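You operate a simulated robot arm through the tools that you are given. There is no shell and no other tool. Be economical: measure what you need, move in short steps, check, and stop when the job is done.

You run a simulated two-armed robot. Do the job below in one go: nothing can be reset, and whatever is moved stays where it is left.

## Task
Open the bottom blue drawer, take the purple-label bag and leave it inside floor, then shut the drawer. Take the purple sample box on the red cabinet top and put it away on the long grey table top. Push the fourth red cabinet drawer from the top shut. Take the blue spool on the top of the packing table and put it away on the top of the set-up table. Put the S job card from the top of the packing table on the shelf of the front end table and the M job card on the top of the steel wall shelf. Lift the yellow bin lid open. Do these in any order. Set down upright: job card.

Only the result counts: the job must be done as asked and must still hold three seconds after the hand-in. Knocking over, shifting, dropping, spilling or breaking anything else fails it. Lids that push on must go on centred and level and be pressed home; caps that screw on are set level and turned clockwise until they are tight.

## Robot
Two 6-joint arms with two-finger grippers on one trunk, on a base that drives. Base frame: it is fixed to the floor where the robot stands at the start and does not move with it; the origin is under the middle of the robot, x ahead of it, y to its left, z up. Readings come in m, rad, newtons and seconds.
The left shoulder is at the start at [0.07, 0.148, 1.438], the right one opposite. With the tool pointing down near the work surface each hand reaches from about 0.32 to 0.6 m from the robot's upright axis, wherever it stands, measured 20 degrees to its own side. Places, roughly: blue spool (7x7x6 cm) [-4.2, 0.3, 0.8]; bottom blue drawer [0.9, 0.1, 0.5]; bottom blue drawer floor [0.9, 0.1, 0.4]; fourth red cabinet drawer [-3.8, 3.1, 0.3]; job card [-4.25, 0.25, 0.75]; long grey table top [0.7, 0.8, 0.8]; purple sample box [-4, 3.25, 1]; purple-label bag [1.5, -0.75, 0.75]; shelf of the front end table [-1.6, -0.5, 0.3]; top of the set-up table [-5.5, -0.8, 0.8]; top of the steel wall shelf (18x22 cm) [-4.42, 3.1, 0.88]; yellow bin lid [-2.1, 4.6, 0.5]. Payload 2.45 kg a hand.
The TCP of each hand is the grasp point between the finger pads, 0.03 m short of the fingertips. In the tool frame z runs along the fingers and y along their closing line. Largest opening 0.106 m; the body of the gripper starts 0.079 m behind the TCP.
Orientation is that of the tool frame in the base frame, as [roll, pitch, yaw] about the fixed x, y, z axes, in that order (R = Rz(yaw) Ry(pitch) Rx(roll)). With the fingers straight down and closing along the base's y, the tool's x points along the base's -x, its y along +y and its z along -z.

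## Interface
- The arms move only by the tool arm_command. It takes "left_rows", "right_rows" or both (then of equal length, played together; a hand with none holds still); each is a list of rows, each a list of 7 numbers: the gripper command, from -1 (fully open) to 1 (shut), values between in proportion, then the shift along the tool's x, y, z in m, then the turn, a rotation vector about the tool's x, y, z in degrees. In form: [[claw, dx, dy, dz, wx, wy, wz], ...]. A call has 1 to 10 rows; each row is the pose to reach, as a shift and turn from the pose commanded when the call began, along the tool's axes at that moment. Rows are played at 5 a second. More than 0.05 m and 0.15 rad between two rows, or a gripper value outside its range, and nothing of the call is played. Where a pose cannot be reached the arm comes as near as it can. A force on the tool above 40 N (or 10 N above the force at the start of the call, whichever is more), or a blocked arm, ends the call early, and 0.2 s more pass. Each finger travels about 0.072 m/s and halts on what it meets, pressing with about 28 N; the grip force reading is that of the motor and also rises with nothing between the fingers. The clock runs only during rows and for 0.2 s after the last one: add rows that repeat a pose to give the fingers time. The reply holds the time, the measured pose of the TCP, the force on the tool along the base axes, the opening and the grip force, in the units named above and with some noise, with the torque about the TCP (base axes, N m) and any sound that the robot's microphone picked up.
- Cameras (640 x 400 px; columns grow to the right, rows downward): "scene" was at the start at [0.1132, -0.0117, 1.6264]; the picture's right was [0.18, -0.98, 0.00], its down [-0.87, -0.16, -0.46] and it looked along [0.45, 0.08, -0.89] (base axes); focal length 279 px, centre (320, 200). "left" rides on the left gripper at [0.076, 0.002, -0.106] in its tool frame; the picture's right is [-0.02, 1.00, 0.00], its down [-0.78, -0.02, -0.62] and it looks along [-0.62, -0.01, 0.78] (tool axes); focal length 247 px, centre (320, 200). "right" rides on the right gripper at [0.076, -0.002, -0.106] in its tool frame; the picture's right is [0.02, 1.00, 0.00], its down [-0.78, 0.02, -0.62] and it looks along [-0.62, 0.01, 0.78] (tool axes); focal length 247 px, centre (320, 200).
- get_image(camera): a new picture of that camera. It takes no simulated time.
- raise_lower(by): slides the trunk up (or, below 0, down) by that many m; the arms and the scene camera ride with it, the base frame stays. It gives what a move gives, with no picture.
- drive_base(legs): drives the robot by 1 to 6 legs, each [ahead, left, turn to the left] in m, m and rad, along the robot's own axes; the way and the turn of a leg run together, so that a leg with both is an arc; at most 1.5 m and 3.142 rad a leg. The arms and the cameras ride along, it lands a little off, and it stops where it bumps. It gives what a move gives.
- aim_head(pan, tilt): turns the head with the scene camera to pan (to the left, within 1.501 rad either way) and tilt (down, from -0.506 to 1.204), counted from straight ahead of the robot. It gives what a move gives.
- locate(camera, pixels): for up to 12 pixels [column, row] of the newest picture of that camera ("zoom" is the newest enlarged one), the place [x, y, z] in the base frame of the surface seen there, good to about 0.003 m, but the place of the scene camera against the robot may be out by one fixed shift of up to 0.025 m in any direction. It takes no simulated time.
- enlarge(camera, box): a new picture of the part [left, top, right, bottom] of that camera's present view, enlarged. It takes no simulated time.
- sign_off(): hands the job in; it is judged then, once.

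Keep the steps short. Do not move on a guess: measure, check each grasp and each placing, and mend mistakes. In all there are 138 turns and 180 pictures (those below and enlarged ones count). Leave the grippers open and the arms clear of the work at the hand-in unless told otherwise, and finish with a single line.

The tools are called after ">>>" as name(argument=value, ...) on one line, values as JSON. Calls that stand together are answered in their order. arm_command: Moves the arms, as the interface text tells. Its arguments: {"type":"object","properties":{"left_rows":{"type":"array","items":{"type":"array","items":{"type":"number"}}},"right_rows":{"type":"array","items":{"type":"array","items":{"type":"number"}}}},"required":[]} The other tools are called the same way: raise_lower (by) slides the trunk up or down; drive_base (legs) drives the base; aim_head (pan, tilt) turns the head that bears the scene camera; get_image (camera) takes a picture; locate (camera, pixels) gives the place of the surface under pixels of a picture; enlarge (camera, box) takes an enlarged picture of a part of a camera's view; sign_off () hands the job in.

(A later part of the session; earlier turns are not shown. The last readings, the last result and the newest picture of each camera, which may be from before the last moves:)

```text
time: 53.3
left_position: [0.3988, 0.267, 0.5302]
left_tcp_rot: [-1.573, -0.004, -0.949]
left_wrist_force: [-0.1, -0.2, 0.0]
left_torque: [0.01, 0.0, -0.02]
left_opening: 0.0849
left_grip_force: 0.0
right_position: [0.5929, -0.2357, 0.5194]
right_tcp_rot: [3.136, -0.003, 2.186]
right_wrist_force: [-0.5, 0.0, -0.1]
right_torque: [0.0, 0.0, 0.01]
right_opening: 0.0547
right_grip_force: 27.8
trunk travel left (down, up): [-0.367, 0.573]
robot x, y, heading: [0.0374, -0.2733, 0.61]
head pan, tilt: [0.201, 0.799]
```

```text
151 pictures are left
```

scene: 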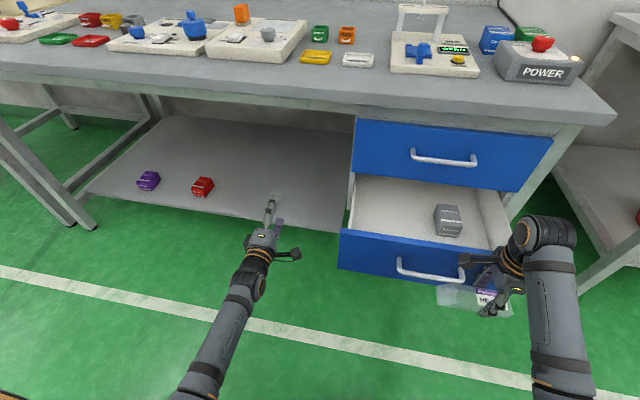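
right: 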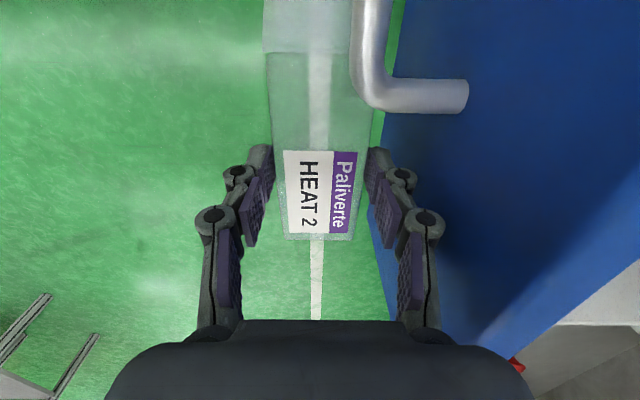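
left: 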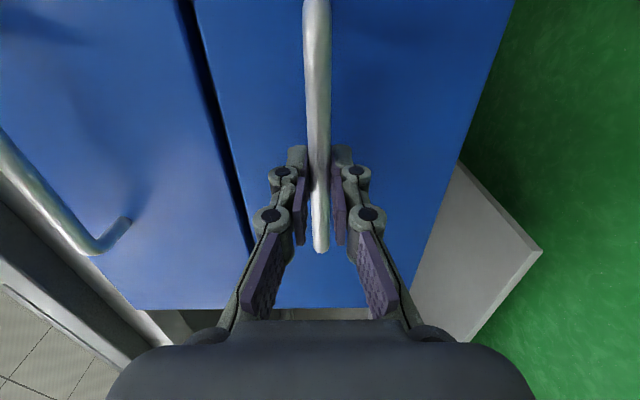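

The hand did not rise (arm limit) and is right beside the handle. Back off 0.12 first, then raise the trunk 0.2.

>>> drive_base(legs=[[-0.12, 0, 0]])

>>> raise_lower(by=0.2)

>>> get_image(camera="scene")

>>> locate(camera="scene", pixels=[[355, 195], [440, 208], [500, 218], [430, 228], [460, 175], [460, 190], [420, 180]])

```text
time: 54.5
left_position: [0.2978, 0.1957, 0.5301]
left_tcp_rot: [-1.573, -0.004, -0.95]
left_wrist_force: [-0.1, 0.0, 0.1]
left_torque: [-0.01, -0.01, -0.02]
left_opening: 0.0848
left_grip_force: 0.0
right_position: [0.4919, -0.3063, 0.5202]
right_tcp_rot: [3.135, -0.004, 2.187]
right_wrist_force: [0.6, 0.8, 0.4]
right_torque: [0.01, -0.02, 0.01]
right_opening: 0.0547
right_grip_force: 28.2
trunk travel left (down, up): [-0.367, 0.573]
robot x, y, heading: [-0.0636, -0.3417, 0.612]
head pan, tilt: [0.201, 0.799]
```

```text
time: 56.7
left_position: [0.2984, 0.1965, 0.7303]
left_tcp_rot: [-1.575, -0.005, -0.947]
left_wrist_force: [-0.4, 1.0, 0.5]
left_torque: [0.01, -0.01, 0.04]
left_opening: 0.0847
left_grip_force: 0.0
right_position: [0.4937, -0.3066, 0.7201]
right_tcp_rot: [3.137, -0.003, 2.188]
right_wrist_force: [0.5, 0.0, -0.4]
right_torque: [-0.01, 0.01, 0.02]
right_opening: 0.0546
right_grip_force: 27.9
trunk travel left (down, up): [-0.567, 0.373]
robot x, y, heading: [-0.0639, -0.3424, 0.61]
head pan, tilt: [0.201, 0.799]
```

```text
150 pictures are left
```

scene: 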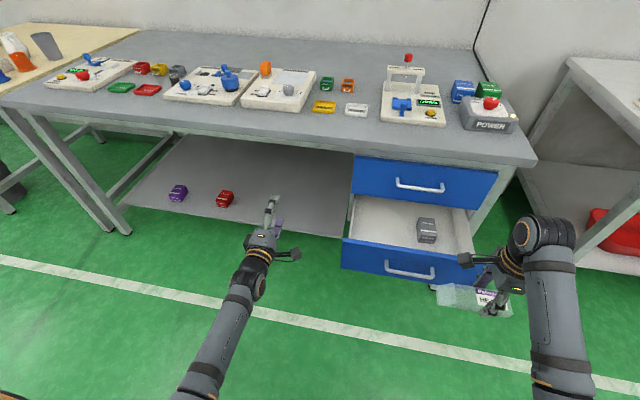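

```text
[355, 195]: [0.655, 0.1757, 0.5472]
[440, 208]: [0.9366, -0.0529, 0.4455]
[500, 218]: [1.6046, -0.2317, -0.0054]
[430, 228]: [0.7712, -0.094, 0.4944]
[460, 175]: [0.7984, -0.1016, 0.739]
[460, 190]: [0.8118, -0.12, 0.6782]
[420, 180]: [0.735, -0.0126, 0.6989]
```

Re-measure the drawer.

>>> locate(camera="scene", pixels=[[348, 241], [380, 245], [410, 248], [450, 253], [470, 256], [410, 274], [380, 225], [400, 235], [418, 232], [437, 235], [427, 220], [353, 215]])

>>> enlarge(camera="scene", box=[330, 150, 530, 290])

```text
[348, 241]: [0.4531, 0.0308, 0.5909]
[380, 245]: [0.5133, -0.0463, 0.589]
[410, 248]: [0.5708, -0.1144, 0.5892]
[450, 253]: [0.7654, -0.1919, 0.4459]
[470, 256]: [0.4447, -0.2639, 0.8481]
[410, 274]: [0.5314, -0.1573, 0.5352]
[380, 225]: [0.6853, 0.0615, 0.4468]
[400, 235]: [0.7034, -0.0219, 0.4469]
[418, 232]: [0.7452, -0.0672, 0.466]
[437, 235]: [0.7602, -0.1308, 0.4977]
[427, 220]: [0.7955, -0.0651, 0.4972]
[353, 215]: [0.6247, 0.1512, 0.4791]
```

```text
2.86 times, centred on (430, 220) of scene
```

zoom: 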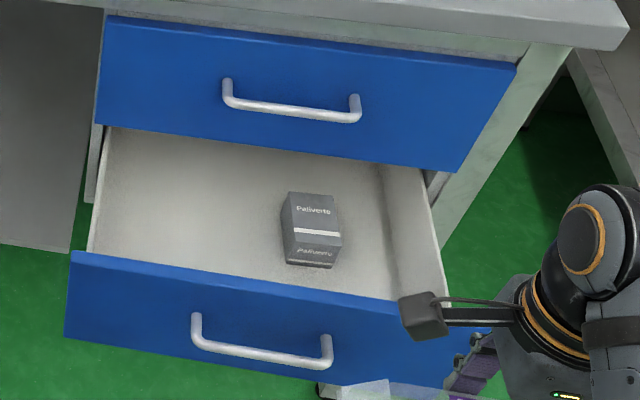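

The drawer got nudged in to ~0.20 m open, still enough. Drive forward 0.167 with the bag above the panel, then centre the hand.

>>> drive_base(legs=[[0.165, 0, 0]])

>>> arm_command(right_rows=[[0.7, 0.035, 0.02, 0, 0, 0, 0], [0.7, 0.07, 0.04, 0, 0, 0, 0], [0.7, 0.105, 0.06, 0, 0, 0, 0], [0.7, 0.14, 0.08, 0, 0, 0, 0], [0.7, 0.14, 0.08, 0, 0, 0, 0]])

>>> get_image(camera="right")

>>> get_image(camera="scene")

```text
time: 58.2
left_position: [0.4358, 0.2938, 0.7297]
left_tcp_rot: [-1.573, -0.005, -0.948]
left_wrist_force: [0.7, 0.0, -0.4]
left_torque: [0.02, -0.01, -0.02]
left_opening: 0.085
left_grip_force: 0.0
right_position: [0.6308, -0.2078, 0.7204]
right_tcp_rot: [3.137, -0.003, 2.189]
right_wrist_force: [0.7, 0.7, -0.3]
right_torque: [-0.01, 0.03, 0.0]
right_opening: 0.0547
right_grip_force: 27.7
trunk travel left (down, up): [-0.567, 0.373]
robot x, y, heading: [0.0747, -0.2449, 0.616]
head pan, tilt: [0.201, 0.799]
```

```text
time: 59.4
left_position: [0.4345, 0.2931, 0.7316]
left_tcp_rot: [-1.573, -0.003, -0.946]
left_wrist_force: [-0.2, 0.0, 0.2]
left_torque: [-0.02, 0.01, 0.0]
left_opening: 0.0848
left_grip_force: 0.1
right_position: [0.6141, -0.048, 0.7216]
right_tcp_rot: [3.135, -0.003, 2.188]
right_wrist_force: [0.1, 0.1, -0.2]
right_torque: [0.04, 0.02, 0.02]
right_opening: 0.0546
right_grip_force: 27.9
trunk travel left (down, up): [-0.567, 0.373]
robot x, y, heading: [0.0773, -0.2478, 0.617]
head pan, tilt: [0.201, 0.799]
```

```text
148 pictures are left
```

right: 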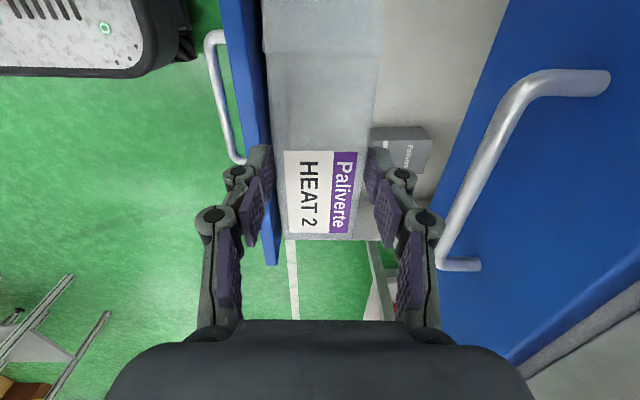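

```text
147 pictures are left
```

scene: 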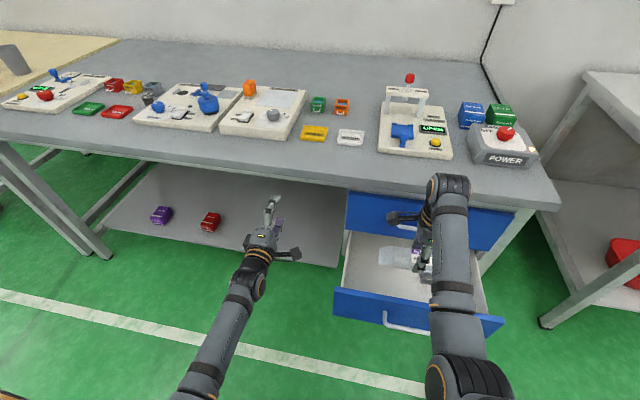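

Shift 0.022 deeper and 0.01 left so that the hand is midway between panel and upper handle, then lower the trunk 0.19.

>>> arm_command(right_rows=[[0.7, 0.01, 0.022, 0, 0, 0, 0], [0.7, 0.01, 0.022, 0, 0, 0, 0]])

>>> raise_lower(by=-0.19)

>>> get_image(camera="right")

```text
time: 60.0
left_position: [0.4349, 0.2934, 0.7311]
left_tcp_rot: [-1.573, -0.003, -0.948]
left_wrist_force: [0.0, -0.5, 0.8]
left_torque: [0.0, 0.01, 0.03]
left_opening: 0.0848
left_grip_force: 0.0
right_position: [0.6279, -0.0271, 0.7209]
right_tcp_rot: [3.135, -0.003, 2.188]
right_wrist_force: [-0.5, 0.7, -0.3]
right_torque: [0.05, 0.0, -0.01]
right_opening: 0.0544
right_grip_force: 28.1
trunk travel left (down, up): [-0.567, 0.373]
robot x, y, heading: [0.0742, -0.2488, 0.617]
head pan, tilt: [0.201, 0.799]
```

```text
time: 62.0
left_position: [0.4341, 0.2939, 0.5406]
left_tcp_rot: [-1.576, -0.004, -0.947]
left_wrist_force: [-0.4, 0.3, -0.2]
left_torque: [-0.01, -0.03, 0.02]
left_opening: 0.0849
left_grip_force: 0.1
right_position: [0.6268, -0.0275, 0.5304]
right_tcp_rot: [3.138, -0.006, 2.188]
right_wrist_force: [0.6, -0.1, 0.1]
right_torque: [0.02, 0.03, -0.02]
right_opening: 0.0544
right_grip_force: 27.7
trunk travel left (down, up): [-0.377, 0.563]
robot x, y, heading: [0.0758, -0.2477, 0.617]
head pan, tilt: [0.201, 0.799]
```

```text
146 pictures are left
```

right: 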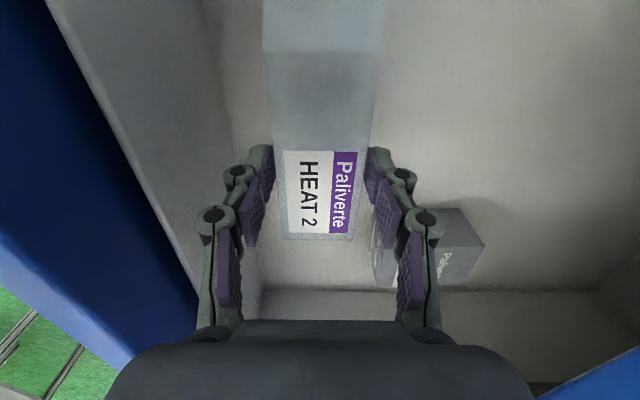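

Clear of the grey box. Lower 0.04 gently and release.

>>> arm_command(right_rows=[[0.7, 0.005, 0, 0.02, 0, 0, 0], [0.7, 0.005, 0, 0.035, 0, 0, 0], [0.7, 0.005, 0, 0.04, 0, 0, 0], [0.7, 0.005, 0, 0.043, 0, 0, 0]])

>>> arm_command(right_rows=[[0.2, 0, 0, 0, 0, 0, 0], [-0.3, 0, 0, 0, 0, 0, 0], [-0.4, 0, 0, 0, 0, 0, 0], [-0.4, 0, 0, 0, 0, 0, 0], [-0.4, 0, 0, -0.04, 0, 0, 0], [-0.4, 0, 0, -0.05, 0, 0, 0]])

>>> get_image(camera="right")

```text
time: 63.0
left_position: [0.4341, 0.2925, 0.5413]
left_tcp_rot: [-1.573, -0.004, -0.948]
left_wrist_force: [-0.3, -0.2, 0.1]
left_torque: [0.01, -0.01, 0.0]
left_opening: 0.0847
left_grip_force: 0.1
right_position: [0.6246, -0.0219, 0.4896]
right_tcp_rot: [3.132, -0.001, 2.188]
right_wrist_force: [1.4, 0.0, 14.1]
right_torque: [-0.07, 0.04, -0.05]
right_opening: 0.0548
right_grip_force: 28.2
trunk travel left (down, up): [-0.377, 0.563]
robot x, y, heading: [0.0763, -0.25, 0.616]
head pan, tilt: [0.201, 0.799]
```

```text
time: 64.5
left_position: [0.4334, 0.2938, 0.5399]
left_tcp_rot: [-1.574, -0.005, -0.947]
left_wrist_force: [0.4, -0.5, -0.3]
left_torque: [0.01, 0.04, 0.0]
left_opening: 0.0848
left_grip_force: 0.0
right_position: [0.6235, -0.0233, 0.5366]
right_tcp_rot: [3.136, -0.003, 2.189]
right_wrist_force: [-0.5, 0.1, 0.1]
right_torque: [-0.01, 0.0, 0.0]
right_opening: 0.0741
right_grip_force: 0.0
trunk travel left (down, up): [-0.377, 0.563]
robot x, y, heading: [0.0749, -0.2509, 0.609]
head pan, tilt: [0.201, 0.799]
```

```text
145 pictures are left
```

right: 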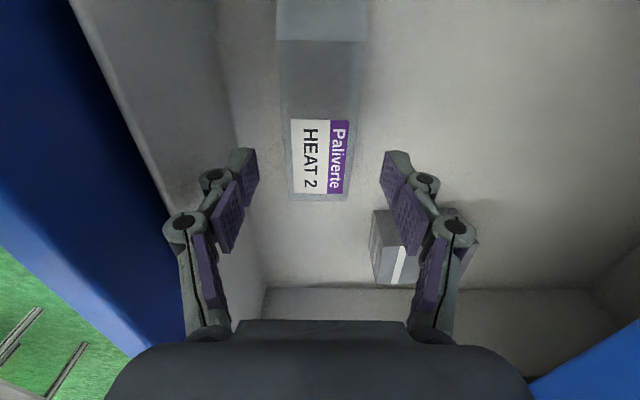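

Bag rests on the drawer floor. Raise the trunk, back away and shift right so the left hand faces the drawer.

>>> raise_lower(by=0.2)

>>> drive_base(legs=[[-0.26, 0, 0], [0, -0.396, 0]])

>>> arm_command(left_rows=[[1, 0, 0, 0, 0, 0, 0], [1, 0, 0, 0, 0, 0, 0], [1, 0, 0, 0, 0, 0, 0], [1, 0, 0, 0, 0, 0, 0], [1, 0, 0, 0, 0, 0, 0]], right_rows=[[-0.4, 0, -0.03, 0, 0, 0, 0], [-0.4, 0, -0.06, 0, 0, 0, 0], [-0.4, 0, -0.09, 0, 0, 0, 0], [-0.4, 0, -0.11, 0, 0, 0, 0], [-0.4, 0, -0.11, 0, 0, 0, 0]])

>>> raise_lower(by=-0.25)

>>> get_image(camera="scene")

>>> get_image(camera="left")

```text
time: 66.6
left_position: [0.4355, 0.2938, 0.739]
left_tcp_rot: [-1.575, -0.005, -0.949]
left_wrist_force: [-0.3, 0.2, 0.0]
left_torque: [-0.02, 0.01, 0.02]
left_opening: 0.0847
left_grip_force: 0.0
right_position: [0.6243, -0.0237, 0.7361]
right_tcp_rot: [3.136, -0.002, 2.19]
right_wrist_force: [0.3, -0.2, 0.1]
right_torque: [-0.01, -0.03, -0.03]
right_opening: 0.0743
right_grip_force: 0.1
trunk travel left (down, up): [-0.577, 0.363]
robot x, y, heading: [0.0758, -0.2474, 0.615]
head pan, tilt: [0.201, 0.799]
```

```text
time: 70.6
left_position: [0.4579, -0.1916, 0.7406]
left_tcp_rot: [-1.573, -0.006, -0.96]
left_wrist_force: [0.4, -0.3, -0.4]
left_torque: [0.01, -0.02, 0.01]
left_opening: 0.0848
left_grip_force: 0.2
right_position: [0.643, -0.5104, 0.7369]
right_tcp_rot: [3.135, -0.003, 2.177]
right_wrist_force: [0.6, -0.4, 0.1]
right_torque: [0.0, -0.04, -0.02]
right_opening: 0.0741
right_grip_force: 0.1
trunk travel left (down, up): [-0.577, 0.363]
robot x, y, heading: [0.0927, -0.7262, 0.602]
head pan, tilt: [0.201, 0.799]
```

```text
time: 71.6
left_position: [0.4588, -0.1915, 0.7404]
left_tcp_rot: [-1.574, -0.005, -0.961]
left_wrist_force: [0.2, 0.1, -0.3]
left_torque: [-0.04, 0.0, 0.01]
left_opening: 0.0
left_grip_force: 27.8
right_position: [0.63, -0.5762, 0.8052]
right_tcp_rot: [2.956, 0.089, 2.137]
right_wrist_force: [0.1, -0.9, -0.9]
right_torque: [0.0, -0.03, 0.01]
right_opening: 0.0742
right_grip_force: 0.1
trunk travel left (down, up): [-0.577, 0.363]
robot x, y, heading: [0.0923, -0.7273, 0.603]
head pan, tilt: [0.201, 0.799]
stopped in row 5 (right hand): the arm was blocked; the commanded pose is now the measured one
```

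```text
time: 74.2
left_position: [0.4573, -0.1917, 0.4888]
left_tcp_rot: [-1.573, -0.005, -0.959]
left_wrist_force: [-0.1, -0.4, 1.0]
left_torque: [0.01, 0.03, 0.01]
left_opening: 0.0004
left_grip_force: 28.2
right_position: [0.6294, -0.5759, 0.5535]
right_tcp_rot: [2.958, 0.09, 2.136]
right_wrist_force: [0.5, 0.7, 0.4]
right_torque: [-0.02, 0.0, 0.0]
right_opening: 0.0742
right_grip_force: 0.1
trunk travel left (down, up): [-0.327, 0.613]
robot x, y, heading: [0.0887, -0.7284, 0.603]
head pan, tilt: [0.201, 0.799]
```

```text
144 pictures are left
```

scene: 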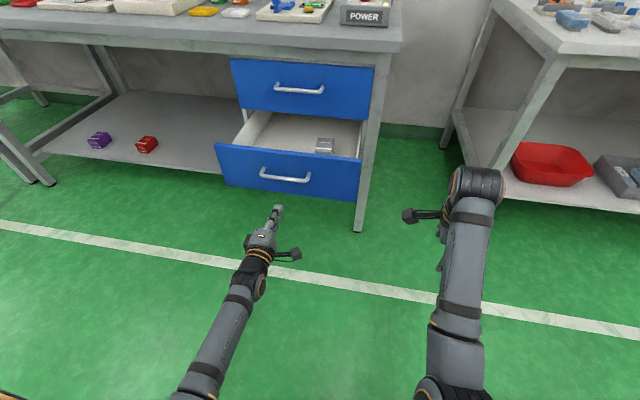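

```text
143 pictures are left
```

left: 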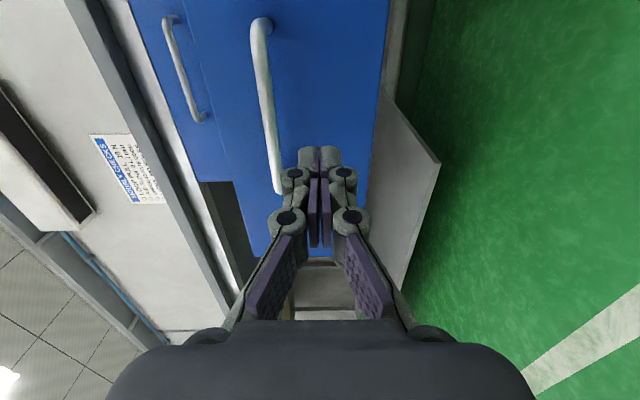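

Left fist is just below the handle line, facing the panel. Drive forward ~0.315 to push the drawer shut.

>>> drive_base(legs=[[0.2, 0, 0], [0.1, 0, 0]])

>>> get_image(camera="scene")

>>> get_image(camera="left")

```text
time: 76.5
left_position: [0.7034, -0.022, 0.4898]
left_tcp_rot: [-1.575, -0.005, -0.957]
left_wrist_force: [0.2, 0.5, -0.1]
left_torque: [-0.02, -0.01, -0.03]
left_opening: 0.0
left_grip_force: 28.8
right_position: [0.8751, -0.4042, 0.5519]
right_tcp_rot: [2.958, 0.09, 2.137]
right_wrist_force: [0.2, 0.0, -0.5]
right_torque: [0.0, 0.02, 0.0]
right_opening: 0.0743
right_grip_force: 0.1
trunk travel left (down, up): [-0.327, 0.613]
robot x, y, heading: [0.336, -0.5584, 0.607]
head pan, tilt: [0.201, 0.799]
```

```text
142 pictures are left
```

scene: 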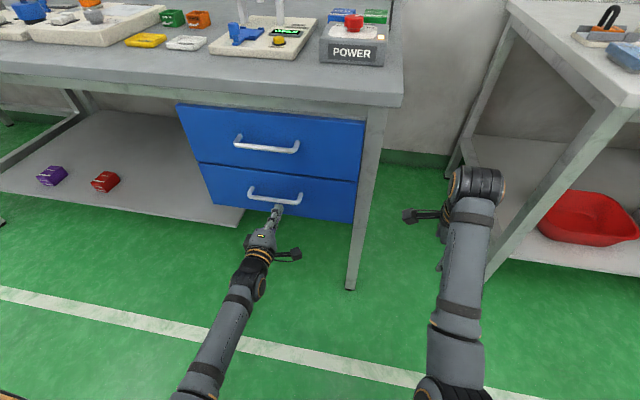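

```text
141 pictures are left
```

left: 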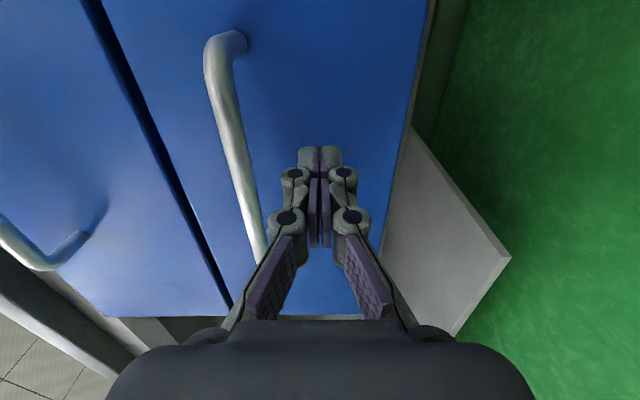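

Nearly shut. Press on with the arm until it resists.

>>> arm_command(left_rows=[[1, 0, 0, 0.01, 0, 0, 0], [1, 0, 0, 0.02, 0, 0, 0], [1, 0, 0, 0.03, 0, 0, 0], [1, 0, 0, 0.04, 0, 0, 0]])

>>> enlarge(camera="scene", box=[160, 80, 400, 240])

```text
time: 77.2
left_position: [0.7186, -0.0103, 0.4888]
left_tcp_rot: [-1.571, -0.007, -0.956]
left_wrist_force: [-9.3, -7.8, 4.7]
left_torque: [0.13, -0.14, 0.03]
left_opening: 0.0061
left_grip_force: 29.0
right_position: [0.8754, -0.4074, 0.5543]
right_tcp_rot: [2.957, 0.092, 2.138]
right_wrist_force: [1.0, -0.6, -0.1]
right_torque: [-0.03, 0.04, 0.0]
right_opening: 0.0742
right_grip_force: 0.1
trunk travel left (down, up): [-0.327, 0.613]
robot x, y, heading: [0.3366, -0.5589, 0.608]
head pan, tilt: [0.201, 0.799]
stopped in row 3 (left hand): the force on the tool passed its limit at 47 N (the readings are from after the stop); the commanded pose is now the measured one
```

```text
2.50 times, centred on (280, 160) of scene
```

zoom: 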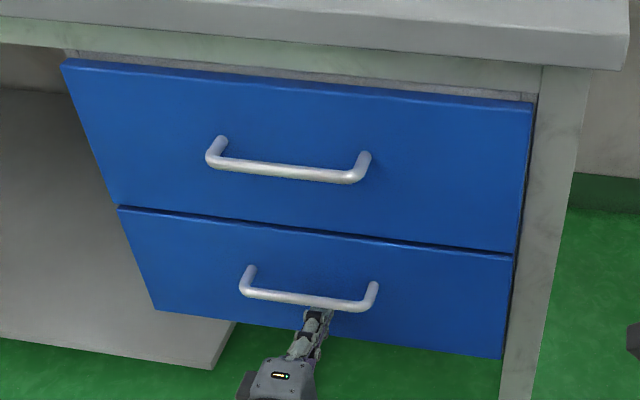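

Drawer is flush. Back away, raise the trunk, turn towards -x and survey the rest of the room.

>>> drive_base(legs=[[-0.5, 0, 0], [0, 0, 2.5]])

>>> raise_lower(by=0.4)

>>> raise_lower(by=0.2)

>>> aim_head(pan=0, tilt=0.3)

>>> get_image(camera="scene")

>>> aim_head(pan=-1.0, tilt=0.3)

>>> get_image(camera="scene")

```text
time: 86.0
left_position: [-0.6958, -1.0466, 0.4871]
left_tcp_rot: [-1.578, -0.005, 1.539]
left_wrist_force: [-0.4, 0.3, -0.4]
left_torque: [0.0, 0.03, 0.01]
left_opening: 0.0
left_grip_force: 28.8
right_position: [-0.5851, -0.6364, 0.5542]
right_tcp_rot: [2.959, 0.089, -1.647]
right_wrist_force: [0.1, -0.2, 0.1]
right_torque: [0.0, 0.0, 0.05]
right_opening: 0.0739
right_grip_force: 0.0
trunk travel left (down, up): [-0.327, 0.613]
robot x, y, heading: [-0.0621, -0.8412, 3.105]
head pan, tilt: [0.201, 0.799]
```

```text
time: 89.8
left_position: [-0.6958, -1.0478, 0.8866]
left_tcp_rot: [-1.576, -0.006, 1.541]
left_wrist_force: [0.2, 0.4, 0.2]
left_torque: [0.0, 0.0, -0.02]
left_opening: 0.0001
left_grip_force: 29.0
right_position: [-0.5854, -0.6366, 0.9542]
right_tcp_rot: [2.959, 0.092, -1.647]
right_wrist_force: [-1.6, -1.5, -0.2]
right_torque: [-0.01, -0.04, 0.01]
right_opening: 0.0741
right_grip_force: 0.1
trunk travel left (down, up): [-0.727, 0.213]
robot x, y, heading: [-0.0647, -0.8348, 3.105]
head pan, tilt: [0.201, 0.799]
```

```text
time: 92.0
left_position: [-0.6971, -1.0472, 1.0874]
left_tcp_rot: [-1.577, -0.006, 1.542]
left_wrist_force: [-0.3, 0.5, -0.2]
left_torque: [-0.01, 0.0, -0.01]
left_opening: 0.0
left_grip_force: 28.0
right_position: [-0.5851, -0.6359, 1.1539]
right_tcp_rot: [2.959, 0.09, -1.647]
right_wrist_force: [0.2, 0.4, 0.7]
right_torque: [0.0, -0.02, -0.03]
right_opening: 0.0741
right_grip_force: 0.0
trunk travel left (down, up): [-0.927, 0.013]
robot x, y, heading: [-0.0617, -0.8341, 3.104]
head pan, tilt: [0.201, 0.799]
```

```text
time: 92.9
left_position: [-0.6961, -1.047, 1.0876]
left_tcp_rot: [-1.576, -0.006, 1.543]
left_wrist_force: [0.0, 0.4, 0.1]
left_torque: [-0.01, 0.02, 0.02]
left_opening: 0.0
left_grip_force: 28.7
right_position: [-0.5844, -0.6353, 1.1531]
right_tcp_rot: [2.957, 0.09, -1.647]
right_wrist_force: [0.2, -0.4, 0.1]
right_torque: [0.0, 0.0, -0.01]
right_opening: 0.0743
right_grip_force: 0.1
trunk travel left (down, up): [-0.927, 0.013]
robot x, y, heading: [-0.0607, -0.836, 3.102]
head pan, tilt: [0.0, 0.3]
```

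```text
139 pictures are left
```

scene: 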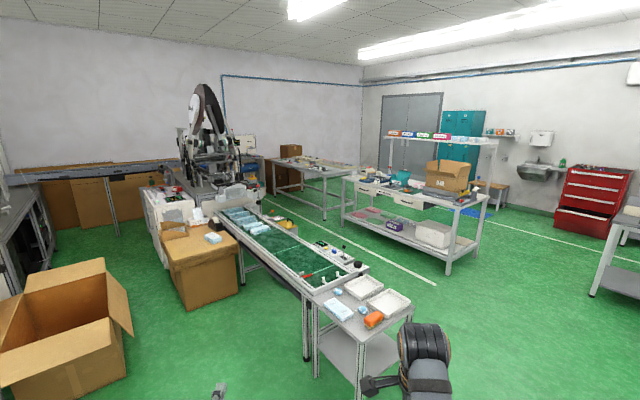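

```text
time: 94.2
left_position: [-0.6964, -1.0466, 1.0878]
left_tcp_rot: [-1.577, -0.005, 1.542]
left_wrist_force: [-0.3, 0.0, -0.2]
left_torque: [0.03, 0.0, -0.02]
left_opening: 0.0
left_grip_force: 28.5
right_position: [-0.5843, -0.6364, 1.1536]
right_tcp_rot: [2.958, 0.091, -1.648]
right_wrist_force: [-1.2, -0.1, -0.3]
right_torque: [-0.02, 0.03, 0.02]
right_opening: 0.0742
right_grip_force: 0.1
trunk travel left (down, up): [-0.927, 0.013]
robot x, y, heading: [-0.0622, -0.839, 3.104]
head pan, tilt: [-1.0, 0.3]
```

```text
138 pictures are left
```

scene: 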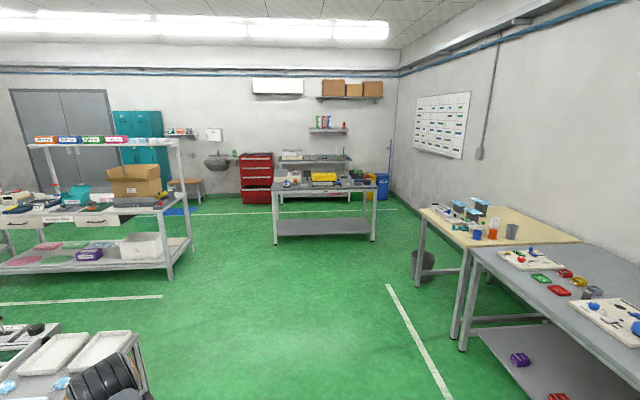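

Measure key map points: packing table corners, front end table, red cabinet, set-up table, work table in the second view.

>>> locate(camera="scene", pixels=[[168, 278], [193, 248], [275, 240], [375, 240], [257, 203], [380, 198], [58, 345], [190, 210], [463, 350], [415, 285], [120, 210], [295, 190]])

>>> aim_head(pan=0, tilt=0.3)

>>> enlarge(camera="scene", box=[240, 120, 520, 300])

>>> get_image(camera="scene")

>>> locate(camera="scene", pixels=[[447, 273], [342, 232], [492, 215], [313, 300], [412, 305], [280, 195], [325, 218], [350, 205], [390, 215], [357, 182], [330, 310], [590, 295]])

```text
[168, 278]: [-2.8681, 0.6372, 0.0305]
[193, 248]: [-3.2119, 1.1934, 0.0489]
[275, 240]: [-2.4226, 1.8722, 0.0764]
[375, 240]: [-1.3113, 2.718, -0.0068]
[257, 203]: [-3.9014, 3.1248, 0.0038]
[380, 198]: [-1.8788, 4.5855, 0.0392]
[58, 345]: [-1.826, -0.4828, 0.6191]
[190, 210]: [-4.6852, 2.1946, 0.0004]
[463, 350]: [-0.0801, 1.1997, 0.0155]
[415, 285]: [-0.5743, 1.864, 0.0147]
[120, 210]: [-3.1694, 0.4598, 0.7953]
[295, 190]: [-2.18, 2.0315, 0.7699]
```

```text
time: 95.5
left_position: [-0.6961, -1.0468, 1.088]
left_tcp_rot: [-1.577, -0.006, 1.541]
left_wrist_force: [-0.1, 0.0, -0.1]
left_torque: [0.0, -0.01, 0.0]
left_opening: 0.0
left_grip_force: 28.5
right_position: [-0.586, -0.6365, 1.1546]
right_tcp_rot: [2.957, 0.091, -1.647]
right_wrist_force: [-0.6, -0.4, 0.2]
right_torque: [-0.02, 0.02, 0.02]
right_opening: 0.0744
right_grip_force: 0.1
trunk travel left (down, up): [-0.927, 0.013]
robot x, y, heading: [-0.0605, -0.8347, 3.104]
head pan, tilt: [0.0, 0.3]
```

```text
2.22 times, centred on (380, 210) of scene
```

zoom: 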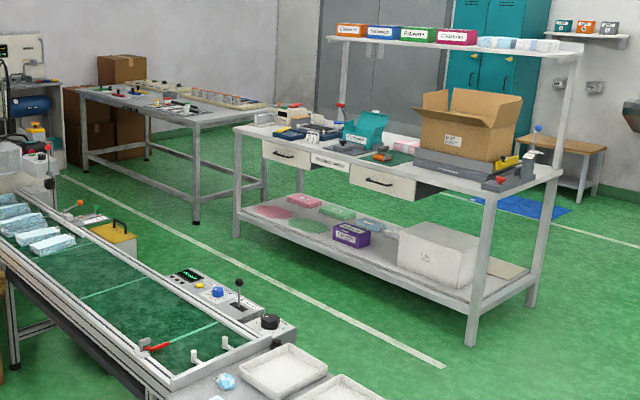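

```text
136 pictures are left
```

scene: 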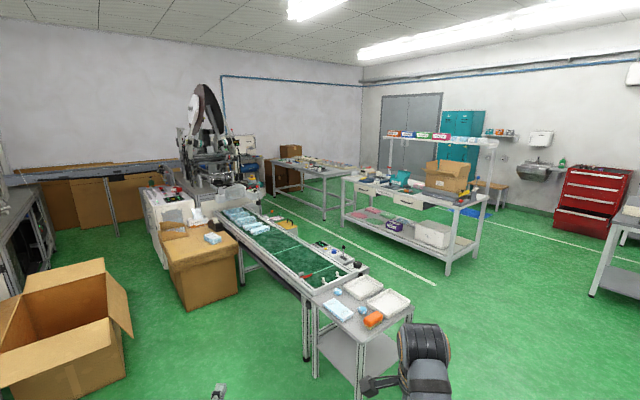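

```text
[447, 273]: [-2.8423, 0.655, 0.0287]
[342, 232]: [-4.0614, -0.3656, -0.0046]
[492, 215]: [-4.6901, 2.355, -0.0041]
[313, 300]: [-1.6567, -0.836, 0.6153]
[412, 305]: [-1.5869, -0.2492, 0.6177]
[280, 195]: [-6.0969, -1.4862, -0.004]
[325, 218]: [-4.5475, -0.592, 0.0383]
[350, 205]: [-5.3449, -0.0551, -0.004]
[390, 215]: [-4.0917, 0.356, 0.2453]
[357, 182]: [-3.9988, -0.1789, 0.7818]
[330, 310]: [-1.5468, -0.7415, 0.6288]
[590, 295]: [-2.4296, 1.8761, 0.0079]
```

The spool/cards sit near the back edge of the packing table, so I go around to its back side. Drive through the aisle.

>>> drive_base(legs=[[0, 0, -0.92], [1.5, 0, 0], [0, 0, 0.48], [1.33, 0, 0], [0, 0, -0.155], [0.93, 0, 0]])

>>> aim_head(pan=0.6, tilt=0.5)

>>> get_image(camera="scene")

>>> aim_head(pan=-0.5, tilt=0.4)

>>> get_image(camera="scene")

```text
time: 118.1
left_position: [-3.5002, 1.7595, 1.0858]
left_tcp_rot: [-1.575, -0.006, 0.944]
left_wrist_force: [0.2, 0.2, -0.1]
left_torque: [0.0, 0.04, 0.03]
left_opening: 0.0
left_grip_force: 28.5
right_position: [-3.1767, 2.0368, 1.1543]
right_tcp_rot: [2.956, 0.091, -2.245]
right_wrist_force: [0.0, -0.3, 0.0]
right_torque: [-0.02, 0.05, -0.01]
right_opening: 0.0741
right_grip_force: 0.1
trunk travel left (down, up): [-0.927, 0.013]
robot x, y, heading: [-2.8585, 1.577, 2.503]
head pan, tilt: [0.0, 0.3]
```

```text
time: 119.1
left_position: [-3.4998, 1.7606, 1.0876]
left_tcp_rot: [-1.577, -0.005, 0.943]
left_wrist_force: [0.3, -1.0, -0.7]
left_torque: [0.0, 0.0, 0.02]
left_opening: 0.0
left_grip_force: 28.9
right_position: [-3.1772, 2.0373, 1.1535]
right_tcp_rot: [2.958, 0.093, -2.246]
right_wrist_force: [0.0, 0.6, 0.1]
right_torque: [0.0, 0.02, 0.0]
right_opening: 0.074
right_grip_force: 0.0
trunk travel left (down, up): [-0.927, 0.013]
robot x, y, heading: [-2.8606, 1.579, 2.502]
head pan, tilt: [0.6, 0.499]
```

```text
135 pictures are left
```

scene: 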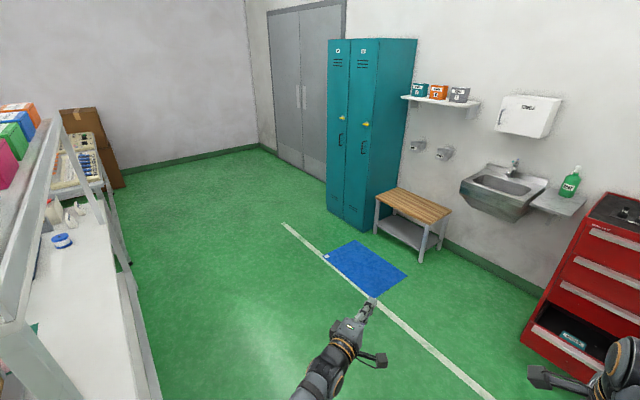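

```text
time: 120.4
left_position: [-3.5007, 1.76, 1.087]
left_tcp_rot: [-1.576, -0.006, 0.943]
left_wrist_force: [0.2, -0.5, -0.9]
left_torque: [0.01, 0.01, -0.01]
left_opening: 0.0
left_grip_force: 28.0
right_position: [-3.1771, 2.037, 1.1543]
right_tcp_rot: [2.957, 0.093, -2.245]
right_wrist_force: [-0.1, 0.1, 1.7]
right_torque: [0.01, 0.04, 0.0]
right_opening: 0.0744
right_grip_force: 0.2
trunk travel left (down, up): [-0.927, 0.013]
robot x, y, heading: [-2.8556, 1.5755, 2.508]
head pan, tilt: [-0.499, 0.4]
```

```text
134 pictures are left
```

scene: 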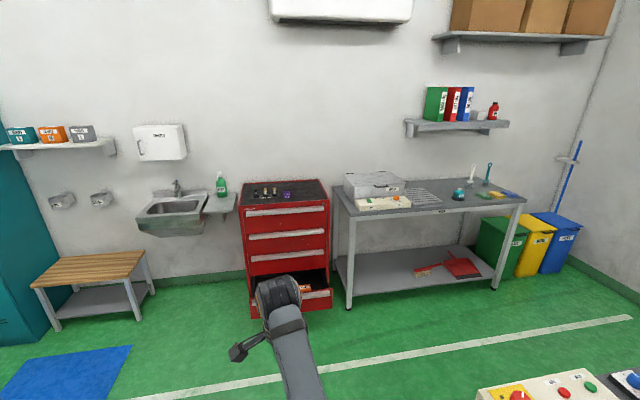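

The spool is near the back-left end. Drive behind the table and turn to face it.

>>> drive_base(legs=[[0.4, 0, 0], [0, 0, 1.016], [1.26, 0, 0], [0, 0, 1.885]])

>>> aim_head(pan=0, tilt=0.55)

>>> get_image(camera="scene")

>>> enlarge(camera="scene", box=[220, 80, 540, 280])

```text
time: 136.1
left_position: [-3.7875, 1.0187, 1.0873]
left_tcp_rot: [-1.575, -0.006, -2.438]
left_wrist_force: [0.2, -0.2, 0.7]
left_torque: [0.0, 0.02, -0.01]
left_opening: 0.0
left_grip_force: 27.8
right_position: [-4.1674, 0.8269, 1.1538]
right_tcp_rot: [2.958, 0.092, 0.656]
right_wrist_force: [-0.5, 0.6, -0.1]
right_torque: [-0.02, 0.01, 0.02]
right_opening: 0.0741
right_grip_force: 0.0
trunk travel left (down, up): [-0.927, 0.013]
robot x, y, heading: [-4.365, 1.3487, -0.878]
head pan, tilt: [-0.499, 0.4]
```

```text
time: 137.0
left_position: [-3.7863, 1.0194, 1.0873]
left_tcp_rot: [-1.576, -0.008, -2.44]
left_wrist_force: [-0.1, 0.2, -0.2]
left_torque: [-0.01, 0.02, 0.02]
left_opening: 0.0002
left_grip_force: 28.4
right_position: [-4.1673, 0.8274, 1.155]
right_tcp_rot: [2.957, 0.093, 0.657]
right_wrist_force: [-0.5, 0.7, 0.5]
right_torque: [-0.03, -0.01, -0.01]
right_opening: 0.0741
right_grip_force: 0.1
trunk travel left (down, up): [-0.927, 0.013]
robot x, y, heading: [-4.3644, 1.3533, -0.876]
head pan, tilt: [0.0, 0.55]
```

```text
133 pictures are left
```

scene: 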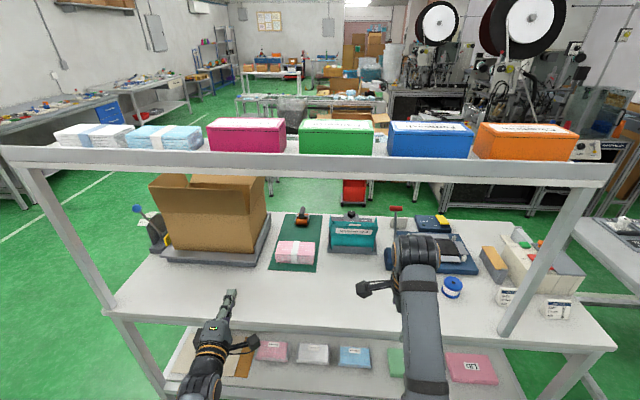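

```text
2.00 times, centred on (380, 180) of scene
```

zoom: 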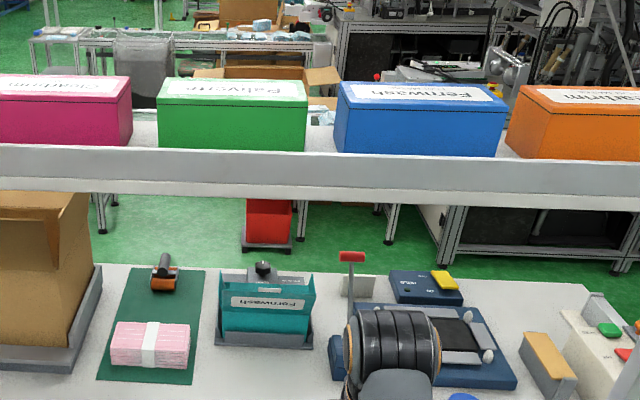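

Spool at (453,287), two cards at (507,297) and (557,309). Measure them, the shelf and posts.

>>> locate(camera="scene", pixels=[[453, 280], [453, 292], [507, 297], [557, 309], [470, 172], [600, 175], [510, 315], [450, 330], [610, 350], [350, 335], [120, 308], [500, 250]])

>>> enlarge(camera="scene", box=[420, 240, 620, 365])

```text
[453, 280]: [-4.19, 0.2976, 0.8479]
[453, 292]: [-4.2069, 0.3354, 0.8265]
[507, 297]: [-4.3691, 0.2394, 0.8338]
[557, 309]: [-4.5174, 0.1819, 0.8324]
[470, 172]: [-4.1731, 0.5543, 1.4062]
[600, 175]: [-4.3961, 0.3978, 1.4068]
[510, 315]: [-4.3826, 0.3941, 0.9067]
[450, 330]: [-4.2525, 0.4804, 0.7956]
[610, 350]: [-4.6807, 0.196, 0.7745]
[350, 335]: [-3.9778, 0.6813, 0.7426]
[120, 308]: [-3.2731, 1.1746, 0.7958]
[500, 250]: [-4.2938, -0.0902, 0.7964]
```

```text
3.20 times, centred on (520, 302) of scene
```

zoom: 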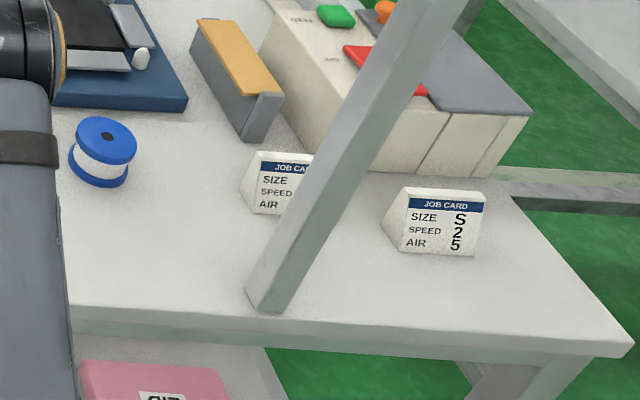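

Table top z 0.796; shelf underside ~1.36, so I must work beneath it. First bring the left hand back to tool-down and the right hand's yaw back, while standing clear.

>>> arm_command(left_rows=[[0.3, 0, 0, 0, -4.62, 4.62, 4.62], [-0.2, 0, 0, 0, -9.24, 9.24, 9.24], [-0.6, 0, 0, 0, -13.86, 13.86, 13.86], [-1, 0, 0, 0, -18.48, 18.48, 18.48], [-1, 0, 0, 0, -23.1, 23.1, 23.1], [-1, 0, 0, 0, -27.72, 27.72, 27.72], [-1, 0, 0, 0, -32.34, 32.34, 32.34], [-1, 0, 0, 0, -36.96, 36.96, 36.96]], right_rows=[[-1, 0, 0, 0, 0, 0, -8], [-1, 0, 0, 0, 0, 0, -16], [-1, 0, 0, 0, 0, 0, -24], [-1, 0, 0, 0, 0, 0, -32], [-1, 0, 0, 0, 0, 0, -40], [-1, 0, 0, 0, 0, 0, -48], [-1, 0, 0, 0, 0, 0, -56], [-1, 0, 0, 0, 0, 0, -64]])

>>> arm_command(left_rows=[[-1, 0, 0, 0, -4.62, 4.62, 4.62], [-1, 0, 0, 0, -9.24, 9.24, 9.24], [-1, 0, 0, 0, -13.86, 13.86, 13.86], [-1, 0, 0, 0, -18.48, 18.48, 18.48], [-1, 0, 0, 0, -23.1, 23.1, 23.1], [-1, 0, 0, 0, -27.72, 27.72, 27.72], [-1, 0, 0, 0, -32.34, 32.34, 32.34]], right_rows=[[-1, 0, 0, 0, 0, 0, -8], [-1, 0, 0, 0, 0, 0, -16], [-1, 0, 0, 0, 0, 0, -24], [-1, 0, 0, 0, 0, 0, -28], [-1, 0, 0, 0, 0, 0, -28], [-1, 0, 0, 0, 0, 0, -28], [-1, 0, 0, 0, 0, 0, -28]])

```text
time: 138.8
left_position: [-3.6817, 0.9449, 1.0262]
left_tcp_rot: [-2.422, 0.327, 2.993]
left_wrist_force: [-1.4, 0.8, -2.0]
left_torque: [-0.23, -0.12, 0.07]
left_opening: 0.1059
left_grip_force: 0.1
left hand out of reach, approached as far as the arm can: row 1, 2, 3, 4, 5, 6, 7, 8
right_position: [-4.1676, 0.8253, 1.1525]
right_tcp_rot: [-3.14, 0.204, 1.784]
right_wrist_force: [-0.9, -0.9, -0.2]
right_torque: [0.05, -0.01, -0.03]
right_opening: 0.1059
right_grip_force: 0.1
trunk travel left (down, up): [-0.927, 0.013]
robot x, y, heading: [-4.3681, 1.3492, -0.875]
head pan, tilt: [0.0, 0.55]
```

```text
time: 140.4
left_position: [-3.6864, 0.9859, 1.0401]
left_tcp_rot: [-2.739, 0.265, 2.63]
left_wrist_force: [0.5, 0.3, 0.8]
left_torque: [0.01, 0.03, 0.03]
left_opening: 0.1058
left_grip_force: 0.1
left hand out of reach, approached as far as the arm can: row 1, 2, 3, 4, 5, 6, 7
right_position: [-4.1669, 0.8278, 1.154]
right_tcp_rot: [-3.042, 0.179, 2.279]
right_wrist_force: [0.3, 0.5, 0.0]
right_torque: [-0.05, 0.01, -0.02]
right_opening: 0.1059
right_grip_force: 0.0
trunk travel left (down, up): [-0.927, 0.013]
robot x, y, heading: [-4.3657, 1.3503, -0.873]
head pan, tilt: [0.0, 0.55]
```

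Left target is beyond tool-down reach; pull it back 0.1 towards the robot and level the right hand.

>>> arm_command(left_rows=[[-1, 0.04, 0, 0, 0, 0, 0], [-1, 0.08, 0, 0, 0, 0, 0], [-1, 0.12, 0, 0, 0, 0, 0], [-1, 0.12, 0, 0, 0, 0, 0]], right_rows=[[-1, 0, 0, 0, 0, 5, 0], [-1, 0, 0, 0, 0, 10, 0], [-1, 0, 0, 0, 0, 10, 0], [-1, 0, 0, 0, 0, 10, 0]])

```text
time: 141.4
left_position: [-3.7251, 0.9905, 0.9703]
left_tcp_rot: [-2.739, 0.264, 2.629]
left_wrist_force: [0.3, 0.0, -0.1]
left_torque: [-0.01, 0.01, 0.03]
left_opening: 0.1061
left_grip_force: 0.1
left hand out of reach, approached as far as the arm can: row 1, 2, 3, 4
right_position: [-4.1456, 0.8179, 1.1168]
right_tcp_rot: [-3.044, 0.008, 2.263]
right_wrist_force: [-0.4, 0.1, -0.4]
right_torque: [0.01, 0.01, 0.04]
right_opening: 0.106
right_grip_force: 0.2
right hand out of reach, approached as far as the arm can: row 1, 2, 3, 4
trunk travel left (down, up): [-0.927, 0.013]
robot x, y, heading: [-4.3686, 1.3498, -0.874]
head pan, tilt: [0.0, 0.55]
```

Compute the tool-frame correction for the left hand (−20°,19°,18°) and pull it in; level the right.

>>> arm_command(left_rows=[[-1, 0.03, 0.003, -0.028, -4.06, 3.86, 3.52], [-1, 0.06, 0.006, -0.056, -8.12, 7.72, 7.04], [-1, 0.09, 0.009, -0.084, -12.18, 11.58, 10.56], [-1, 0.12, 0.011, -0.112, -16.24, 15.44, 14.08], [-1, 0.151, 0.0135, -0.14, -20.3, 19.3, 17.6], [-1, 0.151, 0.0135, -0.14, -20.3, 19.3, 17.6]], right_rows=[[-1, 0.01, 0, 0.01, -2.8, 0, 0], [-1, 0.02, 0, 0.02, -5.6, 0, 0], [-1, 0.02, 0, 0.03, -5.6, 0, 0], [-1, 0.02, 0, 0.03, -5.6, 0, 0], [-1, 0.02, 0, 0.03, -5.6, 0, 0], [-1, 0.02, 0, 0.03, -5.6, 0, 0]])

```text
time: 142.8
left_position: [-3.7259, 1.0111, 0.9783]
left_tcp_rot: [-2.888, 0.19, 2.49]
left_wrist_force: [0.6, -0.4, -0.7]
left_torque: [0.02, -0.01, 0.01]
left_opening: 0.106
left_grip_force: 0.1
left hand out of reach, approached as far as the arm can: row 1, 2, 3, 4, 5, 6
right_position: [-4.1591, 0.8316, 1.0864]
right_tcp_rot: [3.14, 0.006, 2.261]
right_wrist_force: [0.8, 0.4, 0.1]
right_torque: [-0.01, -0.01, 0.01]
right_opening: 0.1061
right_grip_force: 0.1
trunk travel left (down, up): [-0.927, 0.013]
robot x, y, heading: [-4.369, 1.3535, -0.873]
head pan, tilt: [0.0, 0.55]
```

Left arm is at a joint limit. Try lower and closer with the remaining levelling.

>>> arm_command(left_rows=[[-1, 0.03, 0.01, 0.018, 0, 0, 0], [-1, 0.06, 0.02, 0.036, 0, 0, 0], [-1, 0.09, 0.03, 0.054, -3, 3, 3], [-1, 0.115, 0.0416, 0.072, -6, 6, 5], [-1, 0.115, 0.0416, 0.072, -10, 9, 8], [-1, 0.115, 0.0416, 0.072, -13.3, 12.5, 11.3], [-1, 0.115, 0.0416, 0.072, -13.3, 12.5, 11.3]])

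>>> get_image(camera="scene")

```text
time: 144.4
left_position: [-3.7763, 1.1216, 0.8561]
left_tcp_rot: [-3.038, 0.033, 2.27]
left_wrist_force: [-0.5, -0.4, -0.8]
left_torque: [0.0, -0.03, -0.02]
left_opening: 0.1061
left_grip_force: 0.2
left hand out of reach, approached as far as the arm can: row 1, 2, 3, 4, 5, 6, 7
right_position: [-4.16, 0.8307, 1.0872]
right_tcp_rot: [3.141, 0.007, 2.263]
right_wrist_force: [0.7, 1.5, -0.5]
right_torque: [0.02, -0.01, 0.01]
right_opening: 0.1062
right_grip_force: 0.0
trunk travel left (down, up): [-0.927, 0.013]
robot x, y, heading: [-4.3637, 1.3529, -0.876]
head pan, tilt: [0.0, 0.55]
```

```text
130 pictures are left
```

scene: 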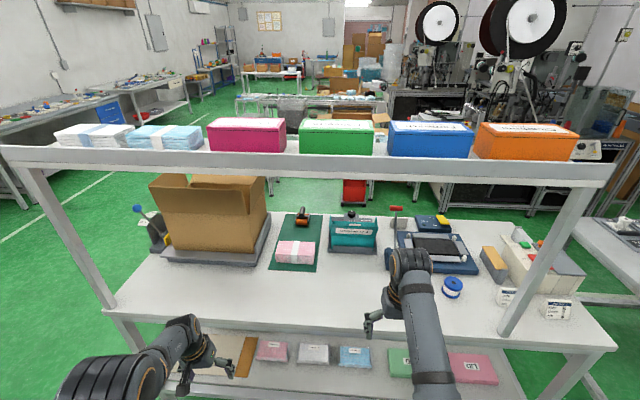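

Left is nearly tool-down now. Raise it and finish levelling.

>>> arm_command(left_rows=[[-1, 0, -0.01, -0.04, -2, 0, 0], [-1, 0, -0.02, -0.08, -4, 1, 0], [-1, 0, -0.03, -0.12, -5.9, 1.9, 0], [-1, 0, -0.04, -0.16, -5.9, 1.9, 0], [-1, 0, -0.05, -0.2, -5.9, 1.9, 0], [-1, 0, -0.05, -0.2, -5.9, 1.9, 0]])

>>> get_image(camera="scene")

```text
time: 145.8
left_position: [-3.7515, 1.1241, 0.8763]
left_tcp_rot: [-3.049, 0.044, 2.272]
left_wrist_force: [-0.5, -0.2, 0.9]
left_torque: [0.0, -0.03, 0.01]
left_opening: 0.1062
left_grip_force: 0.0
left hand out of reach, approached as far as the arm can: row 1, 2, 3, 4, 5, 6
right_position: [-4.1596, 0.8303, 1.0861]
right_tcp_rot: [-3.14, 0.007, 2.261]
right_wrist_force: [-0.1, 0.1, 0.4]
right_torque: [-0.03, -0.02, 0.01]
right_opening: 0.1059
right_grip_force: 0.0
trunk travel left (down, up): [-0.927, 0.013]
robot x, y, heading: [-4.3675, 1.3481, -0.876]
head pan, tilt: [0.0, 0.55]
```

```text
129 pictures are left
```

scene: 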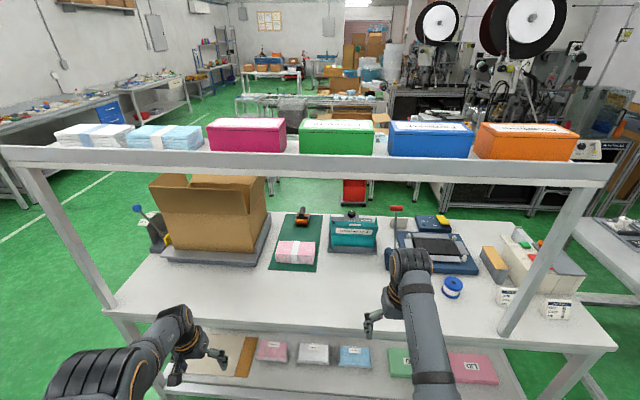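

Left hand works at table height in this posture, so I use it for the spool: shift right 0.86 to line it up, then view.

>>> drive_base(legs=[[0, -0.861, 0]])

>>> get_image(camera="left")

>>> get_image(camera="scene")

```text
time: 150.3
left_position: [-4.4041, 0.5822, 0.8765]
left_tcp_rot: [-3.048, 0.043, 2.267]
left_wrist_force: [-0.3, -0.1, -0.3]
left_torque: [0.0, 0.0, -0.02]
left_opening: 0.1058
left_grip_force: 0.0
right_position: [-4.8128, 0.2903, 1.0865]
right_tcp_rot: [-3.141, 0.007, 2.258]
right_wrist_force: [0.3, -0.7, 0.2]
right_torque: [-0.01, 0.01, 0.0]
right_opening: 0.1061
right_grip_force: 0.2
trunk travel left (down, up): [-0.927, 0.013]
robot x, y, heading: [-5.0197, 0.81, -0.877]
head pan, tilt: [0.0, 0.55]
```

```text
128 pictures are left
```

left: 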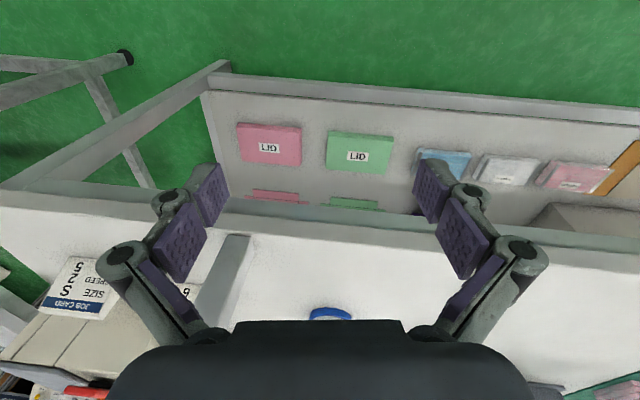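

```text
127 pictures are left
```

scene: 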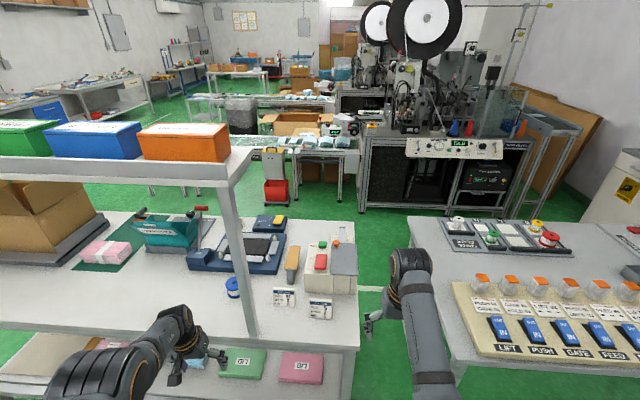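

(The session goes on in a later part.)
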